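You operate a simulated robot arm through the tools that you are given. There is no shell and no other tool. Be economical: measure what you need, move in short steps, check, and stop when the job is done.

Carry out the task below with a simulated robot arm. There is one attempt and no reset: what you move stays moved.

TASK
Test the sealer's emergency stop: start, hit it, twist it free, restart, stop.
Fine: end with the stop button; the case and the settings stay as they are.

It is judged by the outcome, as a careful person would: the job done as asked, and still so three seconds after it is handed in. It fails if anything else is knocked over, pushed out of place, dropped, spilled or broken.

THE ROBOT
A 6-joint arm with a two-finger gripper on a trunk, on a base that drives. Base frame: it is fixed to the floor where the robot stands at the start and does not move with it; the origin is under the middle of the robot, x ahead of it, y to its left, z up. Lengths are in m, angles in rad, forces in N, time in s.
Its first joint turns from -2.897 to 2.897 rad. Places, roughly: sealer height wheel [0.8, -0.1, 1.3]; sealer start button [0.8, -0.1, 0.8]; sealer stop button [0.8, -0.1, 0.7]; sealer width wheel [0.6, -0.4, 0.5]; tape tension knob [1, -0.3, 1]. Payload 1.71 kg.
The TCP is the grasp point between the finger pads, 0.02 m short of the fingertips. In the tool frame z runs along the fingers and y along their closing line. Largest opening 0.096 m; the body of the gripper starts 0.113 m behind the TCP.
Orientation is told as [roll, pitch, yaw] about the base's x, y, z axes, in that order, counted from this pose: with the fingers straight down and closing along the base's y, the tool's x points along the base's -x, its y along +y and its z along -z.

THE INTERFACE
- The arm moves only by the tool play_rows. Its argument "targets" is one flat list of numbers, 7 for each row, row after row: the gripper command, from -1 (fully open) to 1 (shut), values between in proportion, then the shift along the tool's x, y, z in units of 150 mm (1.0 is 150 mm), then the turn, a rotation vector about the tool's x, y, z in units of 90 degrees (1.0 is 90 degrees). In form: [claw, tx, ty, tz, rx, ry, rz, claw, tx, ty, tz, rx, ry, rz, ...]. A call has 1 to 12 rows; each row is the pose to reach, as a shift and turn from the pose commanded when the call began, along the tool's axes at that moment. A call with a number of a shift or a turn outside -1 to 1 is refused whole. A row lasts 0.2 s, in which the tool goes at most 0.05 m and 0.15 rad; a call with a longer step from one row to the next is refused whole, and so is a gripper value outside its range. A pose out of reach is approached as far as the arm can. The call stops where the force on the tool passes 40 N (or 10 N more than at its start, if that is more) or the arm is blocked; 0.2 s more then pass. The fingers move at their own pace (about 0.045 m/s each) and stop on an object; they squeeze with about 33 N. The grip force told is the motor's: it shows also when the fingers shut on nothing. Time passes only in rows, and 0.2 s behind the last, so rows that repeat a pose let the fingers close. It gives the time, the measured TCP pose, the force on the tool (base axes), the opening and the grip force at its end, in the units of the frame above (readings bear some noise), with the torque about the TCP (base axes, N m) and any sound that the robot's microphone picked up.
- Cameras (640 x 400 px; columns grow to the right, rows downward): "scene" is now at [0.0557, 0.1555, 1.5724]; the picture's right is [-0.67, -0.75, 0.01], its down [-0.54, 0.48, -0.69] and it looks along [0.51, -0.47, -0.72] (base axes); focal length 290 px, centre (320, 200). "wrist" rides on the gripper at [0.066, 0.014, -0.145] in the tool frame; the picture's right is [-0.21, 0.98, 0.00], its down [-0.88, -0.18, -0.45] and it looks along [-0.44, -0.09, 0.90] (tool axes); focal length 275 px, centre (320, 200). There is no depth. A picture from a camera that has moved, and an enlarged one, comes with that camera's place and axes in the base frame and with its lens.
- camera(camera): a new picture of that camera. The clock stands still meanwhile.
- slide_trunk(by): slides the trunk up (or, below 0, down) by that many m; the arm and the scene camera ride with it, the base frame stays. It gives what a move gives, with no picture.
- drive_base(legs): drives the robot by 1 to 6 legs, each [ahead, turn to the left] in m and rad, along the robot's own axes; the way and the turn of a leg run together, so that a leg with both is an arc; at most 1.5 m and 3.142 rad a leg. The arm and the cameras ride along, it lands a little off, and it stops where it bumps. It gives what a move gives.
- turn_head(pan, tilt): turns the head with the scene camera to pan (to the left, within 2.496 rad either way) and tilt (down, from -0.506 to 1.204), counted from straight ahead of the robot. It gives what a move gives.
- close_up(camera, box): a new picture of the part [left, top, right, bottom] of that camera's present view, enlarged. The clock stands still meanwhile.
- hand_in(): hands the job in; it is judged then, once.

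Work in short steps. Places have to be worked out from the pictures, the camera data and where the tool is seen: move nearer, look again, correct. Check each grasp and each placing, and mend what went wrong. You have 120 turns and 82 pictures in all, those below and enlarged ones among them. Open the gripper and draw the arm clear of the work before you hand the job in, unless the task says otherwise; then end with one line.

The tools are called after "Request:" as a command line: name --argument value ..., lists and objects as JSON in quotes. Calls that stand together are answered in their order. play_rows: Moves the arm, as the interface text tells. Its arguments: {"type":"object","properties":{"targets":{"type":"array"}},"required":["targets"]} The other tools are called the same way: slide_trunk (by) slides the trunk up or down; drive_base (legs) drives the base; turn_head (pan, tilt) turns the head that bears the scene camera; camera (camera) takes a picture; close_up (camera, box) takes an enlarged picture of a part of a camera's view; hand_in () hands the job in.

At the start:

```text
clock: 0.0
tcp_pos: [0.6012, -0.1673, 0.9897]
tool_rot: [-0.001, 0.002, 0.002]
ft_force: [-0.2, -0.5, -0.3]
ft_torque: [-0.02, 0.03, -0.05]
grip_width: 0.096
finger_force: 0.0
trunk travel left (down, up): [-0.175, 0.215]
robot x, y, heading: [-0.0012, -0.0011, -0.002]
head pan, tilt: [-0.73, 0.796]
```

scene: 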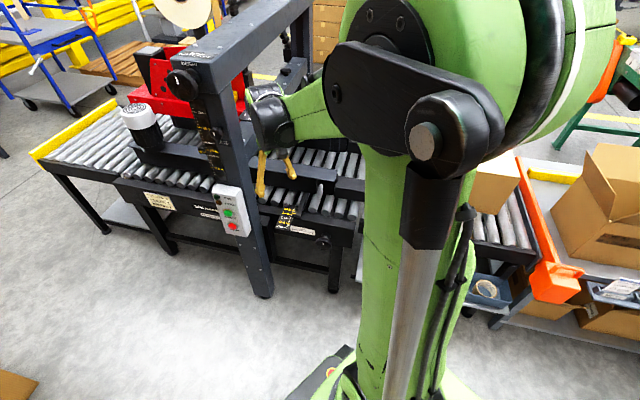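
wrist: 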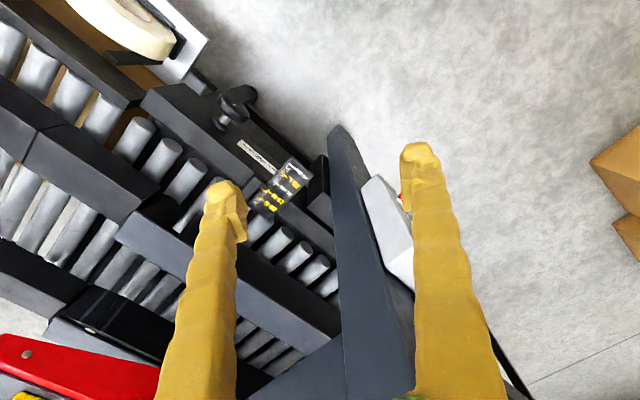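

I see a white control box on the post with green and red buttons. I'll enlarge it first.

Request:
close_up --camera "scene" --box '[180, 160, 290, 260]'

Request:
close_up --camera "scene" --box '[120, 20, 360, 170]'

```text
4.00 times, centred on (235, 210) of scene
camera zoom: at [0.0557, 0.1555, 1.5724], right [-0.67, -0.75, 0.01], down [-0.54, 0.48, -0.69], along [0.51, -0.47, -0.72], focal length 1162 px, centre (660, 160)
```

zoom: 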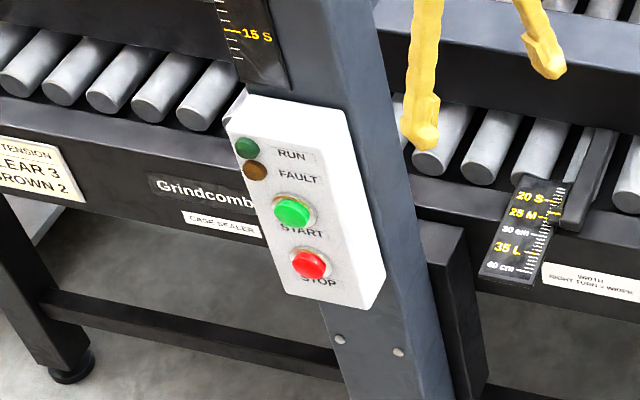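

```text
2.67 times, centred on (240, 95) of scene
camera zoom: at [0.0557, 0.1555, 1.5724], right [-0.67, -0.75, 0.01], down [-0.54, 0.48, -0.69], along [0.51, -0.47, -0.72], focal length 775 px, centre (533, 480)
```

zoom: 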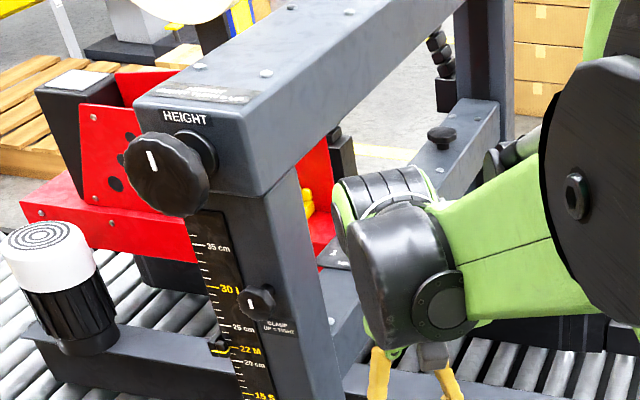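

The panel has RUN/FAULT lamps, START and STOP, but no mushroom-shaped emergency stop yet. I'll look around for it.

Request:
turn_head --pan -0.15 --tilt 0.45

Request:
camera --camera "scene"

Request:
turn_head --pan -1.3 --tilt 0.6

Request:
camera --camera "scene"

```text
clock: 1.0
tcp_pos: [0.5859, -0.1673, 0.9989]
tool_rot: [0.0, -0.014, 0.0]
ft_force: [0.3, -0.2, -0.3]
ft_torque: [0.0, -0.02, 0.0]
grip_width: 0.0962
finger_force: 0.0
trunk travel left (down, up): [-0.175, 0.215]
robot x, y, heading: [0.0044, -0.0012, 0.001]
head pan, tilt: [-0.15, 0.45]
```

```text
77 pictures are left
camera scene: at [0.0864, 0.1957, 1.602], right [-0.15, -0.99, 0.0], down [-0.44, 0.07, -0.89], along [0.88, -0.14, -0.45], focal length 290 px, centre (320, 200)
```

scene: 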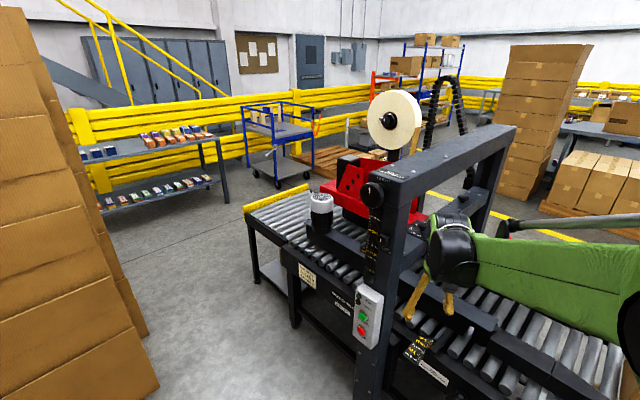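

```text
clock: 2.4
tcp_pos: [0.5861, -0.1684, 0.9981]
tool_rot: [-0.001, -0.013, 0.0]
ft_force: [0.2, -0.2, 0.5]
ft_torque: [0.02, 0.03, 0.03]
grip_width: 0.0959
finger_force: 0.0
trunk travel left (down, up): [-0.175, 0.215]
robot x, y, heading: [0.0027, -0.0001, 0.0]
head pan, tilt: [-1.3, 0.6]
```

```text
76 pictures are left
camera scene: at [0.0193, 0.1242, 1.5895], right [-0.96, -0.27, 0.02], down [-0.16, 0.54, -0.82], along [0.21, -0.8, -0.57], focal length 290 px, centre (320, 200)
```

scene: 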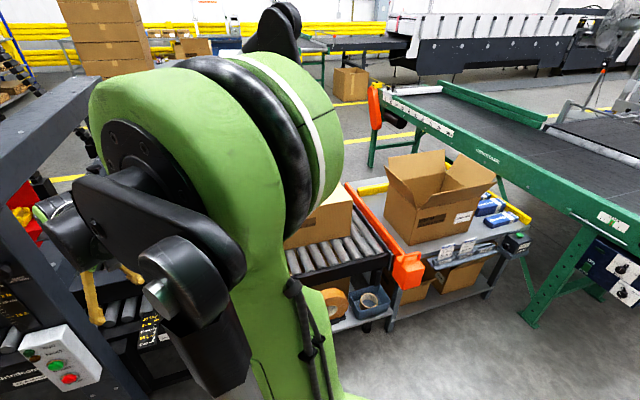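

I'll zoom into suspect spots: the white-topped cylinder and the red/yellow item inside the arch.

Request:
turn_head --pan -0.45 --tilt 0.6

Request:
close_up --camera "scene" --box '[150, 60, 390, 210]'

Request:
close_up --camera "scene" --box '[150, 200, 470, 400]'

Request:
close_up --camera "wrist" --box '[0, 200, 320, 400]'

```text
clock: 3.5
tcp_pos: [0.5867, -0.1683, 0.9983]
tool_rot: [0.0, -0.014, 0.001]
ft_force: [0.1, -0.3, 0.8]
ft_torque: [0.01, -0.01, 0.0]
grip_width: 0.0961
finger_force: 0.1
trunk travel left (down, up): [-0.175, 0.215]
robot x, y, heading: [-0.0037, -0.0006, -0.002]
head pan, tilt: [-0.45, 0.6]
```

```text
2.67 times, centred on (270, 135) of scene
camera zoom: at [0.0752, 0.1709, 1.5886], right [-0.44, -0.9, 0.01], down [-0.52, 0.25, -0.82], along [0.73, -0.36, -0.58], focal length 775 px, centre (453, 373)
```

zoom: 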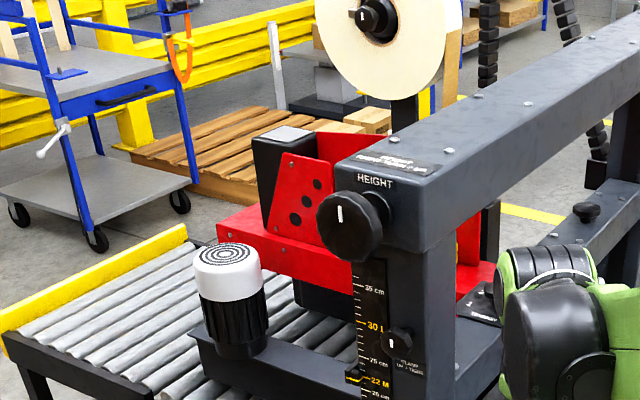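

```text
2.00 times, centred on (310, 300) of scene
camera zoom: at [0.0752, 0.1709, 1.5886], right [-0.44, -0.9, 0.01], down [-0.52, 0.25, -0.82], along [0.73, -0.36, -0.58], focal length 581 px, centre (340, 0)
```

zoom: 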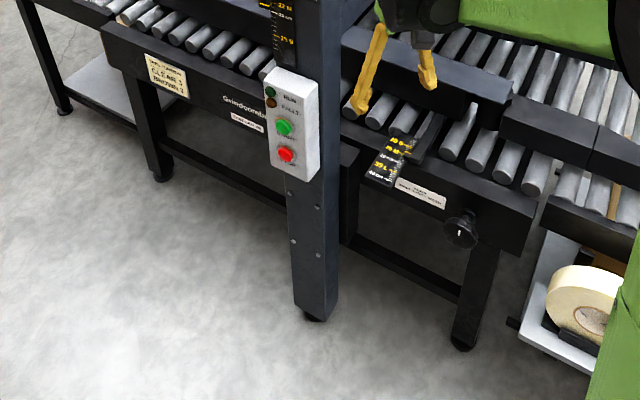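

```text
2.00 times, centred on (160, 300) of wrist
camera zoom: at [0.519, -0.1534, 1.1437], right [0.21, 0.98, 0.0], down [0.87, -0.18, 0.46], along [0.45, -0.09, -0.89], focal length 551 px, centre (640, 0)
```

zoom: 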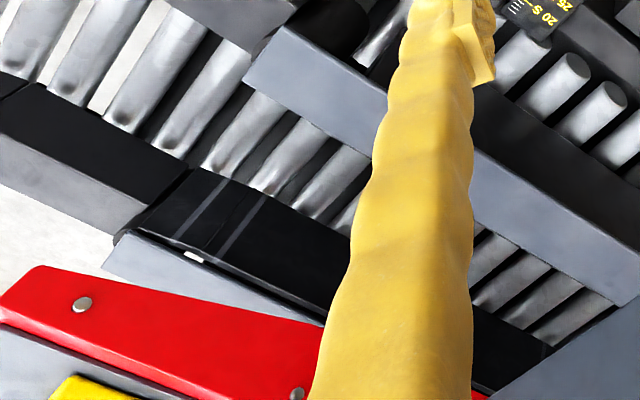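

The white-topped cylinder is a belt motor. The yellow piece by the tape head and the far side need a better view, so I'll raise the trunk and look down.

Request:
slide_trunk --by 0.2

Request:
turn_head --pan -0.6 --tilt 0.65

Request:
camera --camera "scene"

Request:
camera --camera "wrist"

```text
clock: 5.7
tcp_pos: [0.5864, -0.1691, 1.1987]
tool_rot: [-0.001, -0.014, 0.0]
ft_force: [-0.3, 0.0, -0.5]
ft_torque: [0.0, -0.02, -0.01]
grip_width: 0.0958
finger_force: 0.0
trunk travel left (down, up): [-0.375, 0.015]
robot x, y, heading: [0.0025, 0.0012, -0.002]
head pan, tilt: [-0.45, 0.6]
```

```text
clock: 6.4
tcp_pos: [0.587, -0.1679, 1.1997]
tool_rot: [0.0, -0.014, 0.001]
ft_force: [0.1, 0.3, -0.8]
ft_torque: [0.02, 0.01, 0.0]
grip_width: 0.0957
finger_force: 0.1
trunk travel left (down, up): [-0.375, 0.015]
robot x, y, heading: [0.0006, 0.0016, 0.001]
head pan, tilt: [-0.6, 0.649]
```

```text
72 pictures are left
camera scene: at [0.0704, 0.1604, 1.7845], right [-0.56, -0.83, 0.01], down [-0.51, 0.34, -0.79], along [0.65, -0.45, -0.61], focal length 290 px, centre (320, 200)
```

scene: 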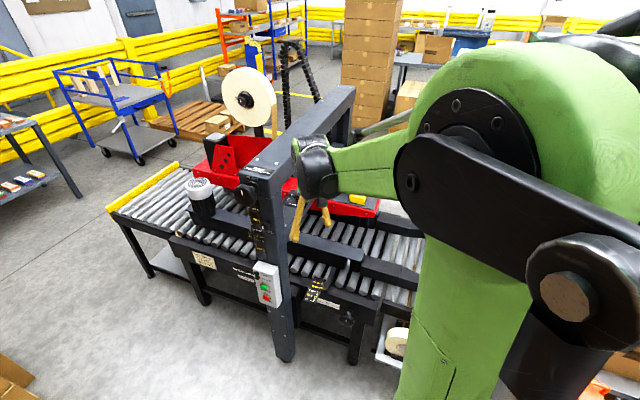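

```text
71 pictures are left
camera wrist: at [0.5193, -0.1533, 1.3436], right [0.21, 0.98, 0.0], down [0.87, -0.18, 0.46], along [0.45, -0.09, -0.89], focal length 275 px, centre (320, 200)
```

wrist: 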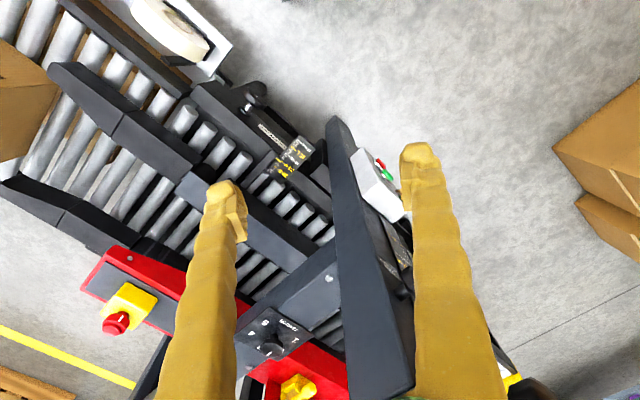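

There it is: a yellow box with a red mushroom at about (120,310) in the wrist view. Zooming in.

Request:
close_up --camera "wrist" --box '[60, 230, 300, 380]'

Request:
close_up --camera "scene" --box '[200, 100, 440, 250]'

```text
2.67 times, centred on (180, 305) of wrist
camera zoom: at [0.5193, -0.1533, 1.3436], right [0.21, 0.98, 0.0], down [0.87, -0.18, 0.46], along [0.45, -0.09, -0.89], focal length 734 px, centre (693, -80)
```

zoom: 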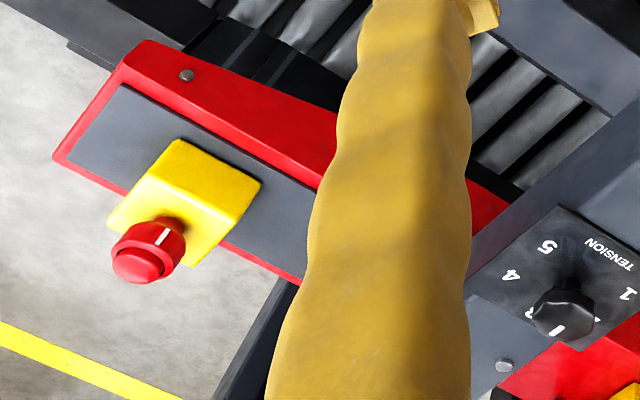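

```text
2.67 times, centred on (320, 175) of scene
camera zoom: at [0.0704, 0.1604, 1.7845], right [-0.56, -0.83, 0.01], down [-0.51, 0.34, -0.79], along [0.65, -0.45, -0.61], focal length 775 px, centre (320, 267)
```

zoom: 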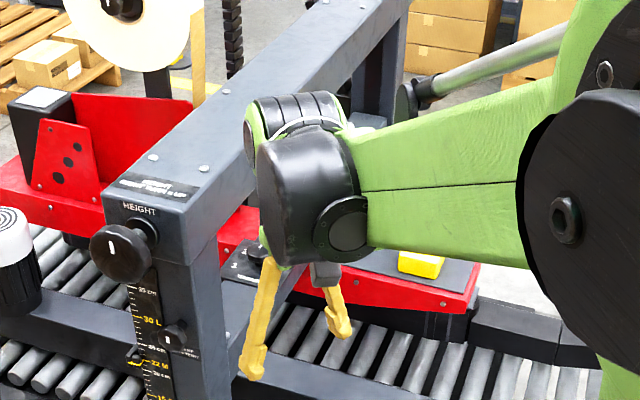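

E-stop is roughly at (0.95,-0.73,0.9), its axis pointing away from the robot; START is about (0.78,-0.06,0.785). I'll need to get closer, so I check the base clearance by looking down.

Request:
turn_head --pan -0.5 --tilt 1.2

Request:
camera --camera "scene"

```text
clock: 7.4
tcp_pos: [0.5869, -0.168, 1.1989]
tool_rot: [0.0, -0.014, -0.002]
ft_force: [-0.3, 0.0, 0.4]
ft_torque: [-0.01, 0.01, 0.02]
grip_width: 0.096
finger_force: 0.1
trunk travel left (down, up): [-0.375, 0.015]
robot x, y, heading: [0.0028, 0.0024, -0.0]
head pan, tilt: [-0.499, 1.201]
```

```text
68 pictures are left
camera scene: at [0.0472, 0.1826, 1.7445], right [-0.48, -0.88, 0.01], down [-0.82, 0.45, -0.35], along [0.3, -0.17, -0.94], focal length 290 px, centre (320, 200)
```

scene: 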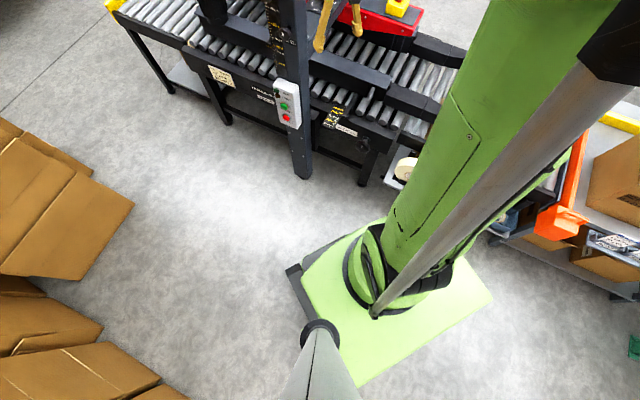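

The base is about 0.54×0.52 m and the sealer's front is ~0.3 m ahead. I swing the arm right, away from the arch, yawing the tool to face the e-stop so the wrist camera sees it.

Request:
play_rows --targets '[-1, 0.03, -0.14, 0, 0, 0, 0.09, -1, 0.06, -0.28, 0, 0, 0, 0.18, -1, 0.09, -0.42, 0, 0, 0, 0.27, -1, 0.12, -0.56, 0, 0, 0, 0.36, -1, 0.15, -0.7, 0, 0, 0, 0.45, -1, 0.18, -0.84, 0, 0, 0, 0.52, -1, 0.2, -1, 0, 0, 0, 0.6, -1, 0.2, -1, 0, 0, 0, 0.6]'

Request:
camera --camera "wrist"

```text
clock: 9.2
tcp_pos: [0.5566, -0.3187, 1.1984]
tool_rot: [0.009, -0.008, -0.946]
ft_force: [0.4, 0.4, -0.3]
ft_torque: [0.04, 0.01, -0.03]
grip_width: 0.0959
finger_force: 0.0
trunk travel left (down, up): [-0.375, 0.015]
robot x, y, heading: [0.0023, 0.0014, 0.004]
head pan, tilt: [-0.499, 1.201]
```

```text
67 pictures are left
camera wrist: at [0.5277, -0.257, 1.3436], right [0.91, 0.41, 0.01], down [0.36, -0.82, 0.45], along [0.19, -0.41, -0.89], focal length 275 px, centre (320, 200)
```

wrist: 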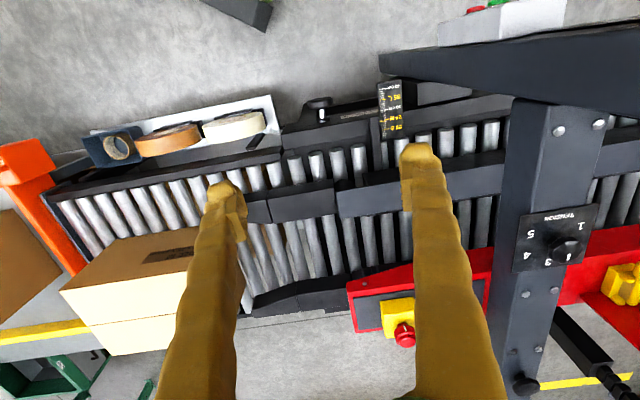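

Triangulated mushroom: ≈(0.883,-0.633,0.978), axis horizontal along (0.57,-0.82). I turn to face the sealer and drive up 0.2 m so both START and e-stop are reachable from one spot.

Request:
drive_base --legs '[[0, -0.96], [0.2, 0]]'

Request:
turn_head --pan 0.3 --tilt 0.7

Request:
camera --camera "scene"

```text
clock: 14.9
tcp_pos: [0.1702, -0.8049, 1.1983]
tool_rot: [0.012, -0.008, -1.908]
ft_force: [-0.1, -0.7, 0.1]
ft_torque: [0.0, 0.02, -0.02]
grip_width: 0.096
finger_force: 0.0
trunk travel left (down, up): [-0.375, 0.015]
robot x, y, heading: [0.113, -0.1668, -0.963]
head pan, tilt: [-0.499, 1.201]
```

```text
clock: 16.0
tcp_pos: [0.1608, -0.7896, 1.2067]
tool_rot: [0.022, -0.018, -1.906]
ft_force: [0.0, -0.1, -1.3]
ft_torque: [0.03, 0.03, -0.02]
grip_width: 0.096
finger_force: 0.1
trunk travel left (down, up): [-0.375, 0.015]
robot x, y, heading: [0.1134, -0.1653, -0.961]
head pan, tilt: [0.3, 0.7]
```

```text
66 pictures are left
camera scene: at [0.3527, -0.0972, 1.7799], right [-0.61, -0.79, 0.0], down [-0.52, 0.41, -0.76], along [0.6, -0.46, -0.66], focal length 290 px, centre (320, 200)
```

scene: 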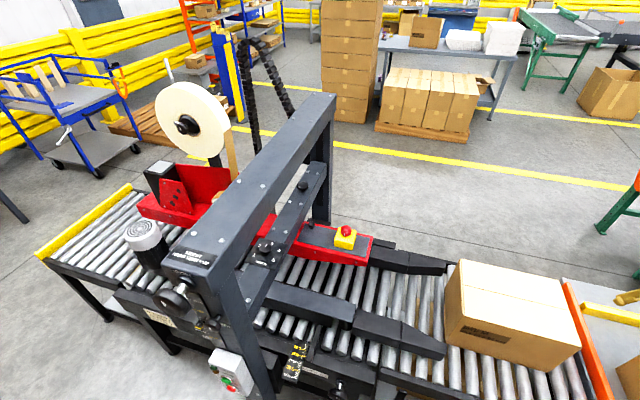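

A clear view. I zoom in on the e-stop and panel to pin them down.

Request:
close_up --camera "scene" --box '[300, 210, 380, 260]'

Request:
close_up --camera "scene" --box '[180, 325, 300, 400]'

```text
8.00 times, centred on (340, 235) of scene
camera zoom: at [0.3527, -0.0972, 1.7799], right [-0.61, -0.79, 0.0], down [-0.52, 0.41, -0.76], along [0.6, -0.46, -0.66], focal length 2324 px, centre (160, -80)
```

zoom: 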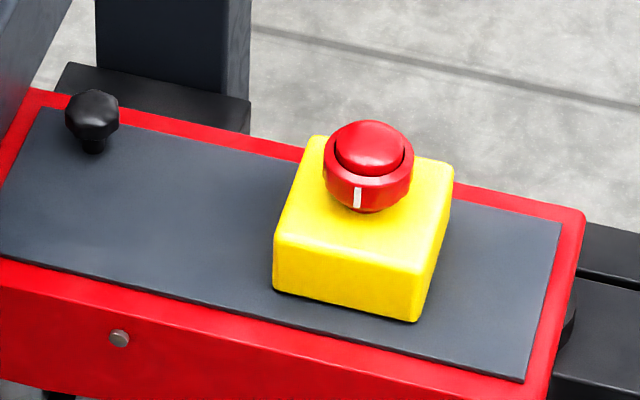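

```text
5.33 times, centred on (240, 362) of scene
camera zoom: at [0.3527, -0.0972, 1.7799], right [-0.61, -0.79, 0.0], down [-0.52, 0.41, -0.76], along [0.6, -0.46, -0.66], focal length 1549 px, centre (747, -667)
```

zoom: 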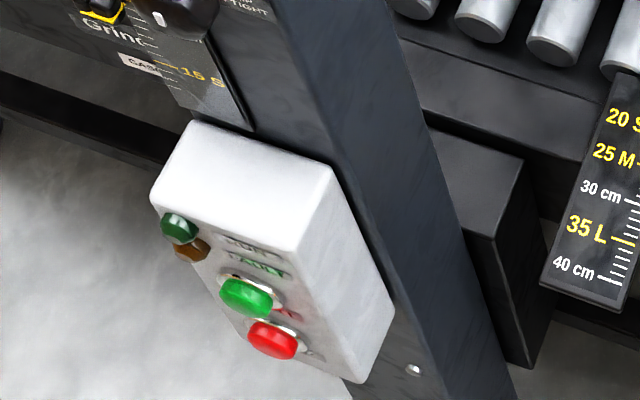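

The e-stop actually faces up on top of the tape-head bar: centre ≈(0.887,-0.632), top ≈0.985; START ≈(0.775,-0.057,0.785). I swing the arm toward the panel, undoing the extra yaw and closing the fingers.

Request:
play_rows --targets '[1, 0.142, 0.114, 0, 0, 0, -0.086, 1, 0.284, 0.228, 0, 0, 0, -0.172, 1, 0.426, 0.342, 0, 0, 0, -0.258, 1, 0.568, 0.456, 0, 0, 0, -0.344, 1, 0.71, 0.57, 0, 0, 0, -0.43, 1, 0.852, 0.684, 0, 0, 0, -0.516, 1, 1, 0.8, 0, 0, 0, -0.602]'

```text
clock: 17.6
tcp_pos: [0.324, -0.6878, 1.207]
tool_rot: [0.001, -0.029, -0.96]
ft_force: [1.0, -0.4, 0.9]
ft_torque: [0.02, -0.04, 0.0]
grip_width: 0.0
finger_force: 29.6
trunk travel left (down, up): [-0.375, 0.015]
robot x, y, heading: [0.1101, -0.1665, -0.957]
head pan, tilt: [0.3, 0.7]
```

Continuing the arc toward the panel, keeping clear of the arch post.

Request:
play_rows --targets '[1, -0.05, 0.25, 0, 0, 0, 0, 1, -0.05, 0.5, 0, 0, 0, 0, 1, 0, 0.75, 0, 0, 0, 0, 1, 0.1, 1, 0, 0, 0, 0]'

Request:
play_rows --targets '[1, 0.1, 0.25, 0, 0, 0, 0, 1, 0.25, 0.5, 0, 0, 0, 0, 1, 0.45, 0.75, 0, 0, 0, 0, 1, 0.65, 1, 0, 0, 0, 0]'

Request:
play_rows --targets '[1, 0.15, 0.25, 0, 0, 0, 0, 1, 0.3, 0.5, 0, 0, 0, 0, 1, 0.5, 0.75, 0, 0, 0, 0, 1, 0.75, 0.9, 0, 0, 0, 0, 1, 1, 1, 0, 0, 0, 0]'

```text
clock: 18.6
tcp_pos: [0.4363, -0.59, 1.206]
tool_rot: [0.0, -0.027, -0.963]
ft_force: [-0.3, -0.2, 0.3]
ft_torque: [0.01, -0.04, -0.04]
grip_width: 0.0
finger_force: 29.8
trunk travel left (down, up): [-0.375, 0.015]
robot x, y, heading: [0.1147, -0.1652, -0.958]
head pan, tilt: [0.3, 0.7]
```

```text
clock: 19.6
tcp_pos: [0.5054, -0.4269, 1.2023]
tool_rot: [0.001, -0.028, -0.96]
ft_force: [0.1, -0.2, 0.1]
ft_torque: [0.02, 0.0, 0.0]
grip_width: 0.0
finger_force: 29.4
trunk travel left (down, up): [-0.375, 0.015]
robot x, y, heading: [0.1115, -0.1689, -0.963]
head pan, tilt: [0.3, 0.7]
```

```text
clock: 20.8
tcp_pos: [0.541, -0.2157, 1.1997]
tool_rot: [0.0, -0.028, -0.961]
ft_force: [0.3, 0.2, 1.2]
ft_torque: [-0.02, 0.01, 0.02]
grip_width: 0.0
finger_force: 29.3
trunk travel left (down, up): [-0.375, 0.015]
robot x, y, heading: [0.1124, -0.1701, -0.961]
head pan, tilt: [0.3, 0.7]
```

TCP at p≈0.49,q≈0.32 (panel coordinates). Now out to the panel front while tilting the tool 45° toward the panel, then lower the trunk.

Request:
play_rows --targets '[1, 0.15, 0.15, 0, 0, -0.085, 0, 1, 0.3, 0.35, 0, 0, -0.17, 0, 1, 0.45, 0.55, 0, 0, -0.255, 0, 1, 0.6, 0.75, 0, 0, -0.34, 0, 1, 0.75, 0.9, 0, 0, -0.425, 0, 1, 0.85, 1, 0, 0, -0.5, 0]'

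Request:
slide_trunk --by -0.25

Request:
camera --camera "wrist"

Request:
camera --camera "scene"

```text
clock: 22.3
tcp_pos: [0.5884, -0.1384, 1.1986]
tool_rot: [0.0, -0.828, -1.204]
ft_force: [0.2, 0.2, -1.2]
ft_torque: [0.02, 0.04, 0.03]
grip_width: 0.0002
finger_force: 29.6
trunk travel left (down, up): [-0.375, 0.015]
robot x, y, heading: [0.1132, -0.1682, -0.959]
head pan, tilt: [0.3, 0.7]
stopped in row 6: the arm was blocked; the commanded pose is now the measured one
```

```text
clock: 24.9
tcp_pos: [0.5861, -0.1362, 0.9507]
tool_rot: [0.001, -0.827, -1.194]
ft_force: [-0.1, 0.5, -1.0]
ft_torque: [0.03, -0.03, 0.01]
grip_width: 0.0003
finger_force: 29.6
trunk travel left (down, up): [-0.125, 0.265]
robot x, y, heading: [0.1137, -0.1695, -0.96]
head pan, tilt: [0.3, 0.7]
```

```text
63 pictures are left
camera wrist: at [0.5436, 0.0106, 0.9994], right [0.96, 0.23, 0.15], down [-0.07, -0.32, 0.95], along [0.27, -0.92, -0.29], focal length 275 px, centre (320, 200)
```

wrist: 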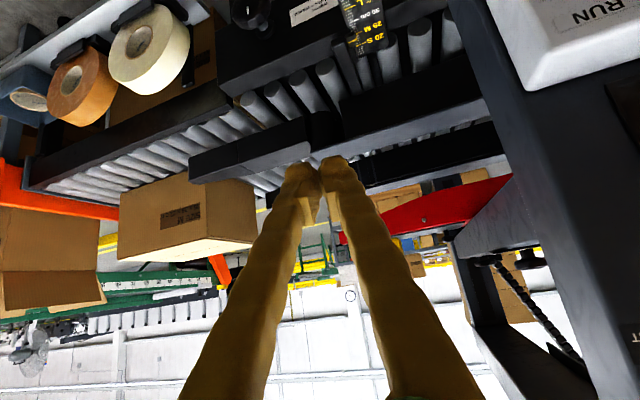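

```text
62 pictures are left
camera scene: at [0.3503, -0.094, 1.5301], right [-0.61, -0.79, 0.0], down [-0.52, 0.41, -0.76], along [0.6, -0.46, -0.66], focal length 290 px, centre (320, 200)
```

scene: 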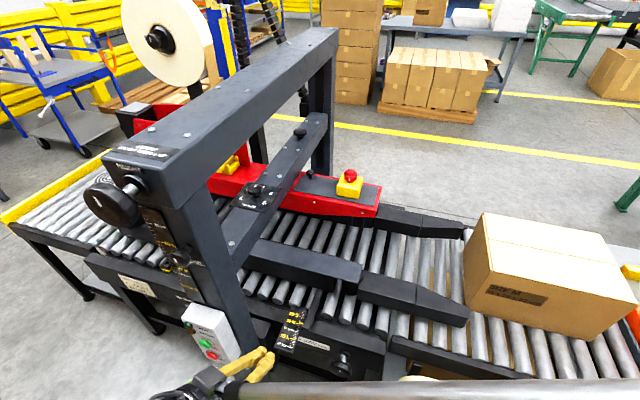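

The last step was at the arm's inner limit (TCP p≈0.447,q≈0.40), fine since the panel lies further out. I move left along the panel front and down.

Request:
play_rows --targets '[1, 0.12, 0.2, 0.12, 0, 0, 0, 1, 0.24, 0.4, 0.24, 0, 0, 0, 1, 0.36, 0.6, 0.36, 0, 0, 0, 1, 0.48, 0.8, 0.48, 0, 0, 0, 1, 0.6, 1, 0.6, 0, 0, 0]'

Request:
turn_head --pan 0.8 --tilt 0.95

Request:
camera --camera "scene"

Request:
camera --camera "wrist"

```text
clock: 25.9
tcp_pos: [0.6209, -0.1348, 0.8846]
tool_rot: [0.002, -0.845, -1.212]
ft_force: [0.3, 0.7, 0.3]
ft_torque: [-0.07, 0.01, -0.03]
grip_width: 0.0
finger_force: 29.5
trunk travel left (down, up): [-0.125, 0.265]
robot x, y, heading: [0.1137, -0.1678, -0.964]
head pan, tilt: [0.3, 0.7]
stopped in row 5: the arm was blocked; the commanded pose is now the measured one
```

```text
clock: 26.9
tcp_pos: [0.618, -0.1291, 0.8847]
tool_rot: [0.006, -0.841, -1.203]
ft_force: [-0.5, -1.0, 0.2]
ft_torque: [0.0, 0.0, 0.02]
grip_width: 0.0
finger_force: 29.3
trunk travel left (down, up): [-0.125, 0.265]
robot x, y, heading: [0.1129, -0.1688, -0.961]
head pan, tilt: [0.799, 0.949]
```

```text
61 pictures are left
camera scene: at [0.3394, -0.099, 1.5211], right [-0.71, -0.7, 0.0], down [-0.51, 0.53, -0.68], along [0.48, -0.48, -0.73], focal length 290 px, centre (320, 200)
```

scene: 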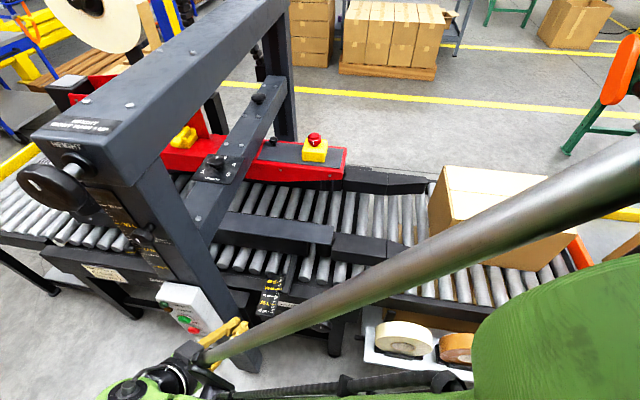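

```text
60 pictures are left
camera wrist: at [0.5759, 0.0177, 0.9326], right [0.96, 0.23, 0.16], down [-0.08, -0.3, 0.95], along [0.26, -0.93, -0.27], focal length 275 px, centre (320, 200)
```

wrist: 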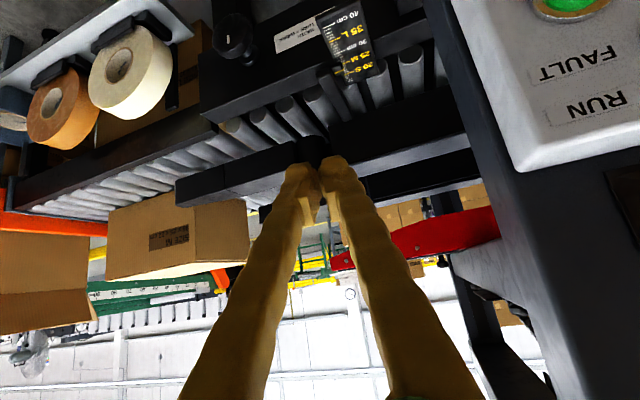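

The arm is too folded here, so I back the base off 0.2 m to reach the panel comfortably.

Request:
drive_base --legs '[[-0.2, 0]]'

Request:
play_rows --targets '[1, 0, 0.25, 0, 0, 0, 0, 1, 0, 0.5, 0, 0, 0, 0, 1, 0, 0.75, 0, 0, 0, 0, 1, 0, 1, 0, 0, 0, 0]'

```text
clock: 28.8
tcp_pos: [0.4975, 0.0479, 0.8863]
tool_rot: [0.007, -0.849, -1.19]
ft_force: [0.5, -0.8, -0.6]
ft_torque: [-0.01, 0.03, -0.01]
grip_width: 0.0001
finger_force: 29.2
trunk travel left (down, up): [-0.125, 0.265]
robot x, y, heading: [-0.001, -0.0033, -0.963]
head pan, tilt: [0.799, 0.949]
```

```text
clock: 29.8
tcp_pos: [0.6439, 0.086, 0.8868]
tool_rot: [0.003, -0.836, -1.197]
ft_force: [0.5, -0.9, -0.4]
ft_torque: [0.03, -0.07, 0.08]
grip_width: 0.0
finger_force: 29.3
trunk travel left (down, up): [-0.125, 0.265]
robot x, y, heading: [-0.0023, 0.0012, -0.959]
head pan, tilt: [0.799, 0.949]
```

The tool yaw had drifted to -1.2; I correct it to -0.96 while lowering toward START height, stopping short of the panel.

Request:
play_rows --targets '[1, 0.038, 0.063, 0.198, -0.028, 0, -0.025, 1, 0.076, 0.126, 0.396, -0.056, 0, -0.05, 1, 0.115, 0.19, 0.595, -0.084, 0, -0.076, 1, 0.153, 0.253, 0.793, -0.112, 0, -0.101, 1, 0.153, 0.253, 0.793, -0.112, 0, -0.101]'

Request:
camera --camera "wrist"

Request:
turn_head --pan 0.75 --tilt 0.8

Request:
camera --camera "scene"

```text
clock: 31.0
tcp_pos: [0.7088, 0.0411, 0.7862]
tool_rot: [0.005, -0.835, -0.95]
ft_force: [-0.3, 0.9, 0.2]
ft_torque: [0.03, 0.05, 0.04]
grip_width: 0.0
finger_force: 29.4
trunk travel left (down, up): [-0.125, 0.265]
robot x, y, heading: [-0.0, 0.0016, -0.961]
head pan, tilt: [0.799, 0.949]
```

```text
59 pictures are left
camera wrist: at [0.6311, 0.1717, 0.8354], right [0.87, 0.46, 0.16], down [0.0, -0.32, 0.95], along [0.48, -0.83, -0.28], focal length 275 px, centre (320, 200)
```

wrist: 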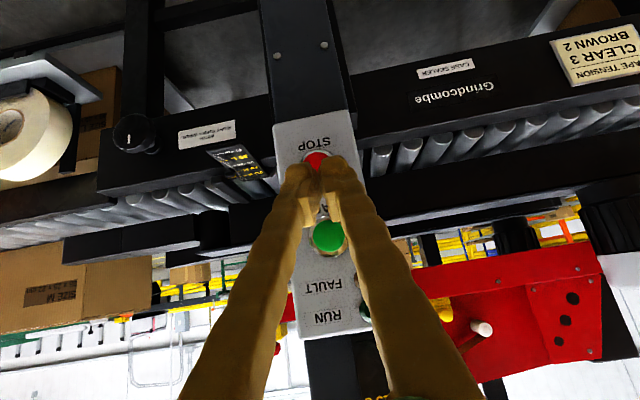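

```text
clock: 31.7
tcp_pos: [0.7076, 0.0406, 0.7867]
tool_rot: [0.004, -0.835, -0.951]
ft_force: [-0.1, -0.4, -0.1]
ft_torque: [0.0, 0.01, -0.01]
grip_width: 0.0002
finger_force: 29.4
trunk travel left (down, up): [-0.125, 0.265]
robot x, y, heading: [-0.0014, -0.0023, -0.963]
head pan, tilt: [0.75, 0.799]
```

```text
58 pictures are left
camera scene: at [0.2468, 0.1067, 1.522], right [-0.21, -0.98, -0.01], down [-0.71, 0.16, -0.69], along [0.68, -0.14, -0.73], focal length 290 px, centre (320, 200)
```

scene: 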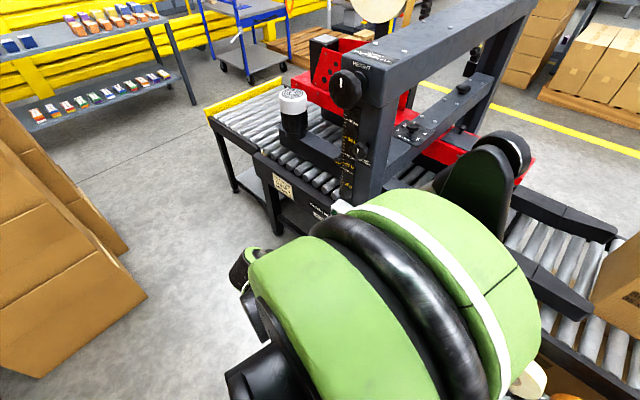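

The wrist camera shows START at ≈(0.770,-0.065,0.794) and STOP at ≈(0.770,-0.065,0.716). I align with START about 2 cm short.

Request:
play_rows --targets '[1, -0.14, -0.024, 0.11, 0, 0, 0, 1, -0.28, -0.048, 0.22, 0, 0, 0, 1, -0.427, -0.073, 0.333, 0, 0, 0, 1, -0.427, -0.073, 0.333, 0, 0, 0]'

Request:
camera --camera "wrist"

```text
clock: 32.7
tcp_pos: [0.7457, -0.0292, 0.7988]
tool_rot: [0.003, -0.837, -0.95]
ft_force: [-0.6, 0.0, -0.4]
ft_torque: [0.0, 0.01, 0.01]
grip_width: 0.0002
finger_force: 29.9
trunk travel left (down, up): [-0.125, 0.265]
robot x, y, heading: [-0.0018, -0.0025, -0.96]
head pan, tilt: [0.75, 0.799]
```

```text
57 pictures are left
camera wrist: at [0.6681, 0.1018, 0.8484], right [0.88, 0.46, 0.16], down [0.0, -0.32, 0.95], along [0.48, -0.83, -0.28], focal length 275 px, centre (320, 200)
```

wrist: 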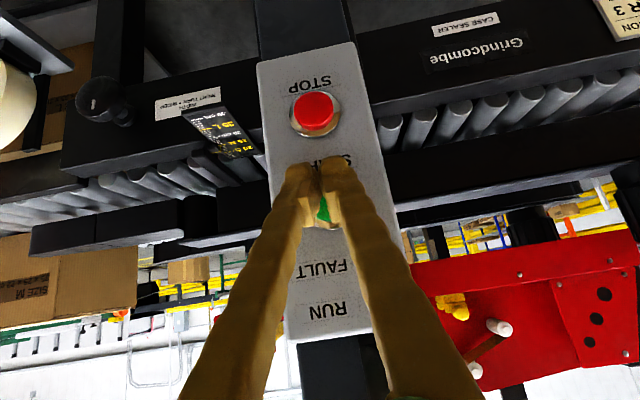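

Alignment is good; START is straight ahead. I advance along the panel normal in small steps, watching force and sound.

Request:
play_rows --targets '[1, -0.045, 0, 0.049, 0, 0, 0, 1, -0.067, 0, 0.074, 0, 0, 0, 1, -0.09, 0, 0.099, 0, 0, 0, 1, -0.103, 0, 0.114, 0, 0, 0]'

```text
clock: 33.7
tcp_pos: [0.7502, -0.0364, 0.8051]
tool_rot: [0.006, -0.844, -0.949]
ft_force: [0.4, -0.1, 0.3]
ft_torque: [0.04, 0.0, 0.01]
grip_width: 0.0
finger_force: 29.8
trunk travel left (down, up): [-0.125, 0.265]
robot x, y, heading: [0.0, -0.0039, -0.957]
head pan, tilt: [0.75, 0.799]
heard: click
stopped in row 4: the force on the tool passed its limit at 43 N (the readings are from after the stop); the commanded pose is now the measured one
```

Click heard. I back off and check the RUN lamp.

Request:
play_rows --targets '[1, 0.2, 0, -0.22, 0, 0, 0, 1, 0.22, 0, -0.25, 0, 0, 0]'

Request:
camera --camera "wrist"

```text
clock: 34.3
tcp_pos: [0.7201, 0.0027, 0.8063]
tool_rot: [0.006, -0.845, -0.949]
ft_force: [-0.3, -0.6, -0.4]
ft_torque: [0.01, 0.03, 0.02]
grip_width: 0.0
finger_force: 29.5
trunk travel left (down, up): [-0.125, 0.265]
robot x, y, heading: [-0.0032, -0.0018, -0.956]
head pan, tilt: [0.75, 0.799]
```

```text
56 pictures are left
camera wrist: at [0.6425, 0.1355, 0.853], right [0.87, 0.46, 0.16], down [-0.01, -0.31, 0.95], along [0.49, -0.83, -0.27], focal length 275 px, centre (320, 200)
```

wrist: 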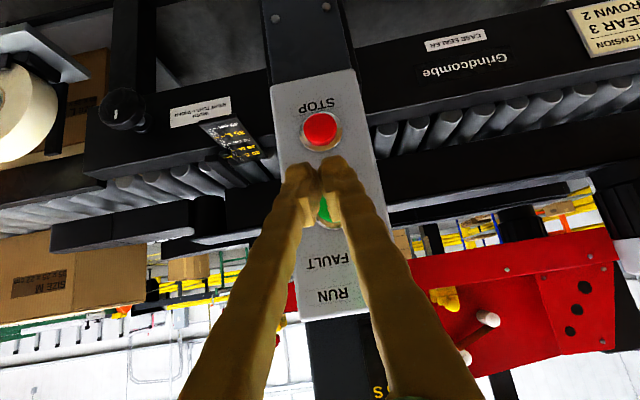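

The lamps are behind the finger; I shift sideways to see them.

Request:
play_rows --targets '[1, 0.1, -0.25, -0.1, 0, 0, 0, 1, 0.2, -0.5, -0.2, 0, 0, 0]'

Request:
camera --camera "wrist"

```text
clock: 34.9
tcp_pos: [0.6353, -0.0053, 0.8026]
tool_rot: [0.006, -0.846, -0.949]
ft_force: [0.6, 0.4, -0.9]
ft_torque: [-0.04, 0.02, -0.01]
grip_width: 0.0
finger_force: 29.3
trunk travel left (down, up): [-0.125, 0.265]
robot x, y, heading: [-0.0034, 0.0008, -0.957]
head pan, tilt: [0.75, 0.799]
```

```text
55 pictures are left
camera wrist: at [0.5579, 0.1266, 0.8497], right [0.87, 0.46, 0.16], down [-0.01, -0.31, 0.95], along [0.49, -0.83, -0.27], focal length 275 px, centre (320, 200)
```

wrist: 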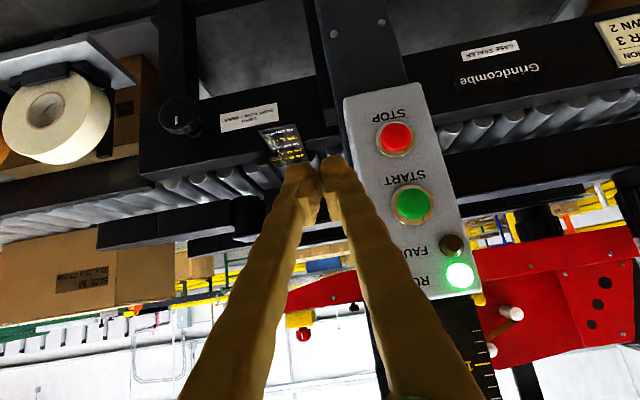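

RUN is lit green. Now raise clear and head for the e-stop: trunk up, then straighten the tool and swing right.

Request:
slide_trunk --by 0.25

Request:
play_rows --targets '[1, -0.1, -0.17, -0.1, 0, 0.088, 0, 1, -0.2, -0.34, -0.2, 0, 0.176, 0, 1, -0.3, -0.51, -0.3, 0, 0.264, 0, 1, -0.4, -0.68, -0.4, 0, 0.352, 0, 1, -0.5, -0.85, -0.5, 0, 0.44, 0, 1, -0.6, -1, -0.6, 0, 0.535, 0]'

Request:
drive_base --legs '[[0.2, 0]]'

```text
clock: 37.5
tcp_pos: [0.6347, -0.0058, 1.0512]
tool_rot: [0.004, -0.846, -0.949]
ft_force: [1.3, -0.3, -0.4]
ft_torque: [0.04, 0.01, 0.02]
grip_width: 0.0
finger_force: 29.3
trunk travel left (down, up): [-0.375, 0.015]
robot x, y, heading: [-0.0016, -0.0025, -0.959]
head pan, tilt: [0.75, 0.799]
```

```text
clock: 38.9
tcp_pos: [0.5083, -0.0879, 1.1807]
tool_rot: [0.005, -0.003, -0.947]
ft_force: [0.5, 0.2, -0.4]
ft_torque: [0.01, 0.02, 0.02]
grip_width: 0.0
finger_force: 28.9
trunk travel left (down, up): [-0.375, 0.015]
robot x, y, heading: [-0.0014, 0.0014, -0.965]
head pan, tilt: [0.75, 0.799]
```

```text
clock: 40.8
tcp_pos: [0.6218, -0.2494, 1.1804]
tool_rot: [0.002, -0.005, -0.947]
ft_force: [0.4, -0.2, -0.2]
ft_torque: [-0.02, 0.01, 0.02]
grip_width: 0.0
finger_force: 29.7
trunk travel left (down, up): [-0.375, 0.015]
robot x, y, heading: [0.1132, -0.1666, -0.961]
head pan, tilt: [0.75, 0.799]
```

Tool is vertical at q≈0.366; the e-stop lies 0.465 m straight ahead. Advance at height 1.18.

Request:
play_rows --targets '[1, -0.33, 0, 0, 0, 0, 0, 1, -0.66, 0, 0, 0, 0, 0, 1, -1, 0, 0, 0, 0, 0]'

Request:
play_rows --targets '[1, -0.33, 0, 0, 0, 0, 0, 1, -0.66, 0, 0, 0, 0, 0, 1, -1, 0, 0, 0, 0, 0]'

Request:
play_rows --targets '[1, -0.33, 0, 0, 0, 0, 0, 1, -0.66, 0, 0, 0, 0, 0, 1, -1, 0, 0, 0, 0, 0, 1, -1, 0, 0, 0, 0, 0]'

Request:
camera --camera "wrist"

```text
refused: row 3 steps farther than a row can; nothing moved
```

```text
refused: row 3 steps farther than a row can; nothing moved
```

```text
refused: row 3 steps farther than a row can; nothing moved
```

```text
54 pictures are left
camera wrist: at [0.5953, -0.1875, 1.3254], right [0.91, 0.41, 0.0], down [0.36, -0.82, 0.45], along [0.19, -0.41, -0.89], focal length 275 px, centre (320, 200)
```

wrist: 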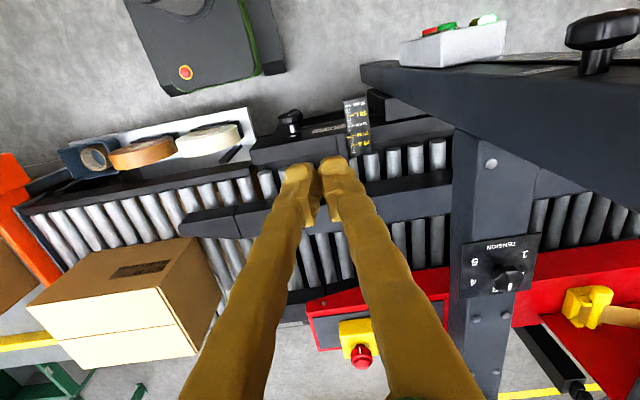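

The step was a hair too long; resend with smaller steps. The mushroom triangulates again to ≈(0.888,-0.634).

Request:
play_rows --targets '[1, -0.32, 0, 0, 0, 0, 0, 1, -0.64, 0, 0, 0, 0, 0, 1, -0.96, 0, 0, 0, 0, 0]'

Request:
play_rows --targets '[1, -0.32, 0, 0, 0, 0, 0, 1, -0.64, 0, 0, 0, 0, 0, 1, -0.96, 0, 0, 0, 0, 0]'

Request:
play_rows --targets '[1, -0.32, 0, 0, 0, 0, 0, 1, -0.64, 0, 0, 0, 0, 0, 1, -0.9, 0, 0, 0, 0, 0, 1, -0.9, 0, 0, 0, 0, 0]'

Request:
camera --camera "wrist"

```text
clock: 41.6
tcp_pos: [0.6974, -0.3544, 1.1902]
tool_rot: [0.005, -0.021, -0.945]
ft_force: [-0.6, 0.3, -0.2]
ft_torque: [-0.03, -0.06, 0.01]
grip_width: 0.0002
finger_force: 28.8
trunk travel left (down, up): [-0.375, 0.015]
robot x, y, heading: [0.1143, -0.1675, -0.954]
head pan, tilt: [0.75, 0.799]
```

```text
clock: 42.4
tcp_pos: [0.7816, -0.4713, 1.1893]
tool_rot: [0.003, -0.02, -0.948]
ft_force: [0.7, -0.2, -0.2]
ft_torque: [0.01, 0.02, -0.05]
grip_width: 0.0
finger_force: 30.0
trunk travel left (down, up): [-0.375, 0.015]
robot x, y, heading: [0.1134, -0.1661, -0.957]
head pan, tilt: [0.75, 0.799]
```

```text
clock: 43.4
tcp_pos: [0.8609, -0.5801, 1.1923]
tool_rot: [0.003, -0.02, -0.947]
ft_force: [-0.2, -0.3, -0.6]
ft_torque: [0.06, 0.02, 0.03]
grip_width: 0.0002
finger_force: 28.9
trunk travel left (down, up): [-0.375, 0.015]
robot x, y, heading: [0.1159, -0.166, -0.959]
head pan, tilt: [0.75, 0.799]
```

```text
53 pictures are left
camera wrist: at [0.8327, -0.5165, 1.3363], right [0.91, 0.41, 0.01], down [0.36, -0.81, 0.46], along [0.19, -0.42, -0.89], focal length 275 px, centre (320, 200)
```

wrist: 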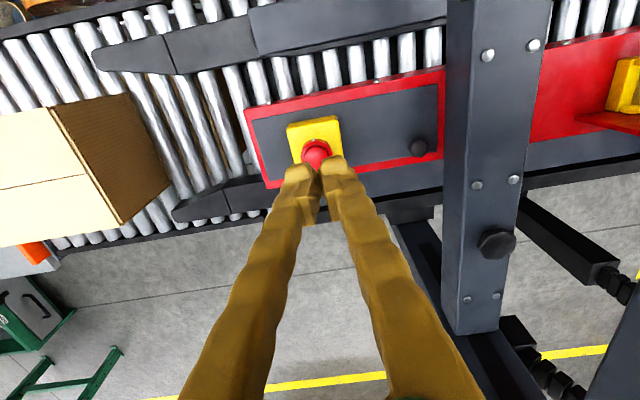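

The mushroom appears slightly ahead; best estimate (0.880,-0.627). I centre over it and descend to a few cm above.

Request:
play_rows --targets '[1, -0.11, -0.02, 0.2, 0, 0, 0, 1, -0.22, -0.045, 0.4, 0, 0, 0, 1, -0.33, -0.07, 0.6, 0, 0, 0, 1, -0.33, -0.07, 0.85, 0, 0, 0, 1, -0.33, -0.07, 0.85, 0, 0, 0]'

Request:
camera --camera "wrist"

Request:
turn_head --pan 0.3 --tilt 0.7

Request:
camera --camera "scene"

```text
clock: 44.6
tcp_pos: [0.8826, -0.6281, 1.0668]
tool_rot: [0.003, -0.019, -0.947]
ft_force: [-0.1, 0.1, -0.2]
ft_torque: [0.0, -0.03, -0.02]
grip_width: 0.0
finger_force: 29.5
trunk travel left (down, up): [-0.375, 0.015]
robot x, y, heading: [0.1096, -0.1658, -0.958]
head pan, tilt: [0.75, 0.799]
```

```text
52 pictures are left
camera wrist: at [0.8535, -0.5631, 1.2103], right [0.91, 0.41, 0.01], down [0.36, -0.81, 0.46], along [0.19, -0.42, -0.89], focal length 275 px, centre (320, 200)
```

wrist: 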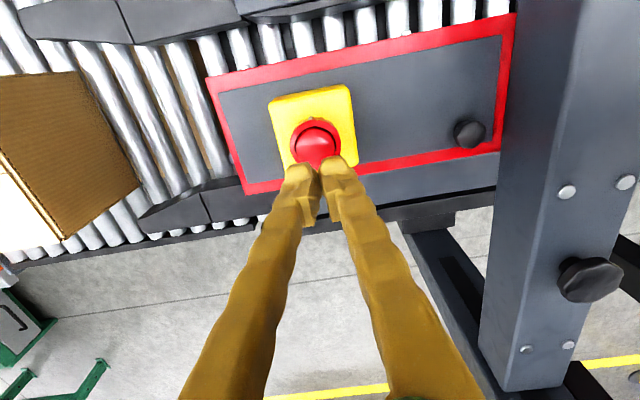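

```text
clock: 45.5
tcp_pos: [0.8827, -0.6267, 1.0661]
tool_rot: [0.003, -0.019, -0.944]
ft_force: [0.5, 0.2, 0.5]
ft_torque: [0.0, 0.04, 0.0]
grip_width: 0.0002
finger_force: 29.9
trunk travel left (down, up): [-0.375, 0.015]
robot x, y, heading: [0.1108, -0.1632, -0.959]
head pan, tilt: [0.3, 0.7]
```

```text
51 pictures are left
camera scene: at [0.3516, -0.094, 1.7799], right [-0.61, -0.79, 0.0], down [-0.52, 0.4, -0.76], along [0.6, -0.46, -0.66], focal length 290 px, centre (320, 200)
```

scene: 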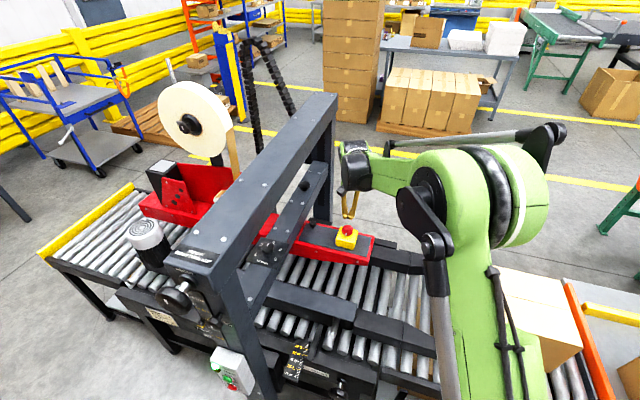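

Centred within ~6 mm above the mushroom. Press down in small steps until it clicks.

Request:
play_rows --targets '[1, 0.03, -0.02, 0.2, 0, 0, 0, 1, 0.03, -0.02, 0.34, 0, 0, 0, 1, 0.03, -0.02, 0.37, 0, 0, 0, 1, 0.03, -0.02, 0.4, 0, 0, 0, 1, 0.03, -0.02, 0.43, 0, 0, 0, 1, 0.03, -0.02, 0.46, 0, 0, 0, 1, 0.03, -0.02, 0.49, 0, 0, 0, 1, 0.03, -0.02, 0.52, 0, 0, 0]'

```text
clock: 46.4
tcp_pos: [0.8673, -0.6127, 1.0261]
tool_rot: [0.004, -0.04, -0.943]
ft_force: [-1.2, 0.0, 0.6]
ft_torque: [-0.1, -0.04, 0.01]
grip_width: 0.0001
finger_force: 29.5
trunk travel left (down, up): [-0.375, 0.015]
robot x, y, heading: [0.1097, -0.1638, -0.953]
head pan, tilt: [0.3, 0.7]
heard: click
stopped in row 4: the force on the tool passed its limit at 47 N (the readings are from after the stop); the commanded pose is now the measured one
```

Click at tip z≈1.0. I lift a little and look.

Request:
play_rows --targets '[1, 0, 0, -0.3, 0, 0, 0, 1, 0, 0, -0.5, 0, 0, 0]'

Request:
camera --camera "wrist"

Request:
close_up --camera "scene" --box '[300, 200, 380, 250]'

Request:
close_up --camera "scene" --box '[180, 325, 300, 400]'

```text
clock: 47.0
tcp_pos: [0.8664, -0.6112, 1.0977]
tool_rot: [0.002, -0.037, -0.946]
ft_force: [0.0, 1.1, 0.0]
ft_torque: [-0.04, -0.01, 0.0]
grip_width: 0.0
finger_force: 29.7
trunk travel left (down, up): [-0.375, 0.015]
robot x, y, heading: [0.1128, -0.1614, -0.957]
head pan, tilt: [0.3, 0.7]
```

```text
50 pictures are left
camera wrist: at [0.8354, -0.5458, 1.2417], right [0.91, 0.41, 0.01], down [0.35, -0.81, 0.48], along [0.2, -0.43, -0.88], focal length 275 px, centre (320, 200)
```

wrist: 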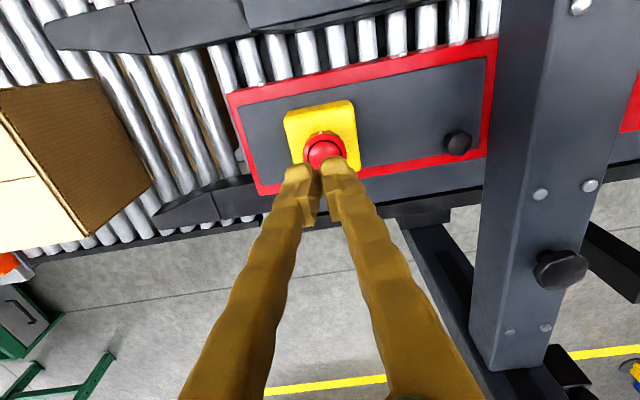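

```text
8.00 times, centred on (340, 225) of scene
camera zoom: at [0.3504, -0.0934, 1.7801], right [-0.61, -0.79, 0.0], down [-0.52, 0.4, -0.76], along [0.6, -0.46, -0.65], focal length 2324 px, centre (160, 0)
```

zoom: 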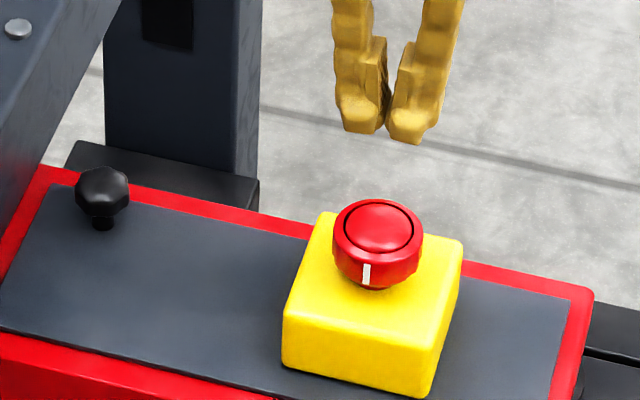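

```text
5.33 times, centred on (240, 362) of scene
camera zoom: at [0.3504, -0.0934, 1.7801], right [-0.61, -0.79, 0.0], down [-0.52, 0.4, -0.76], along [0.6, -0.46, -0.65], focal length 1549 px, centre (747, -667)
```

zoom: 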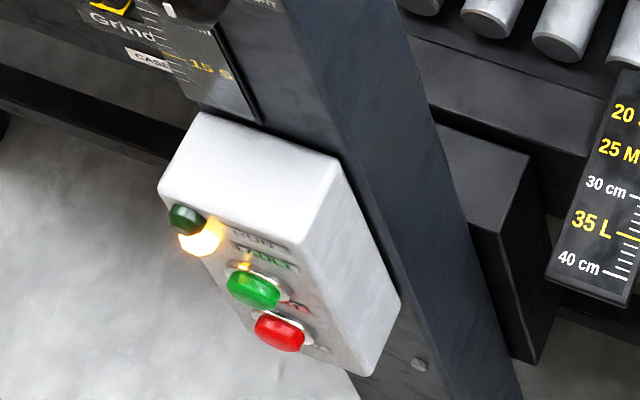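

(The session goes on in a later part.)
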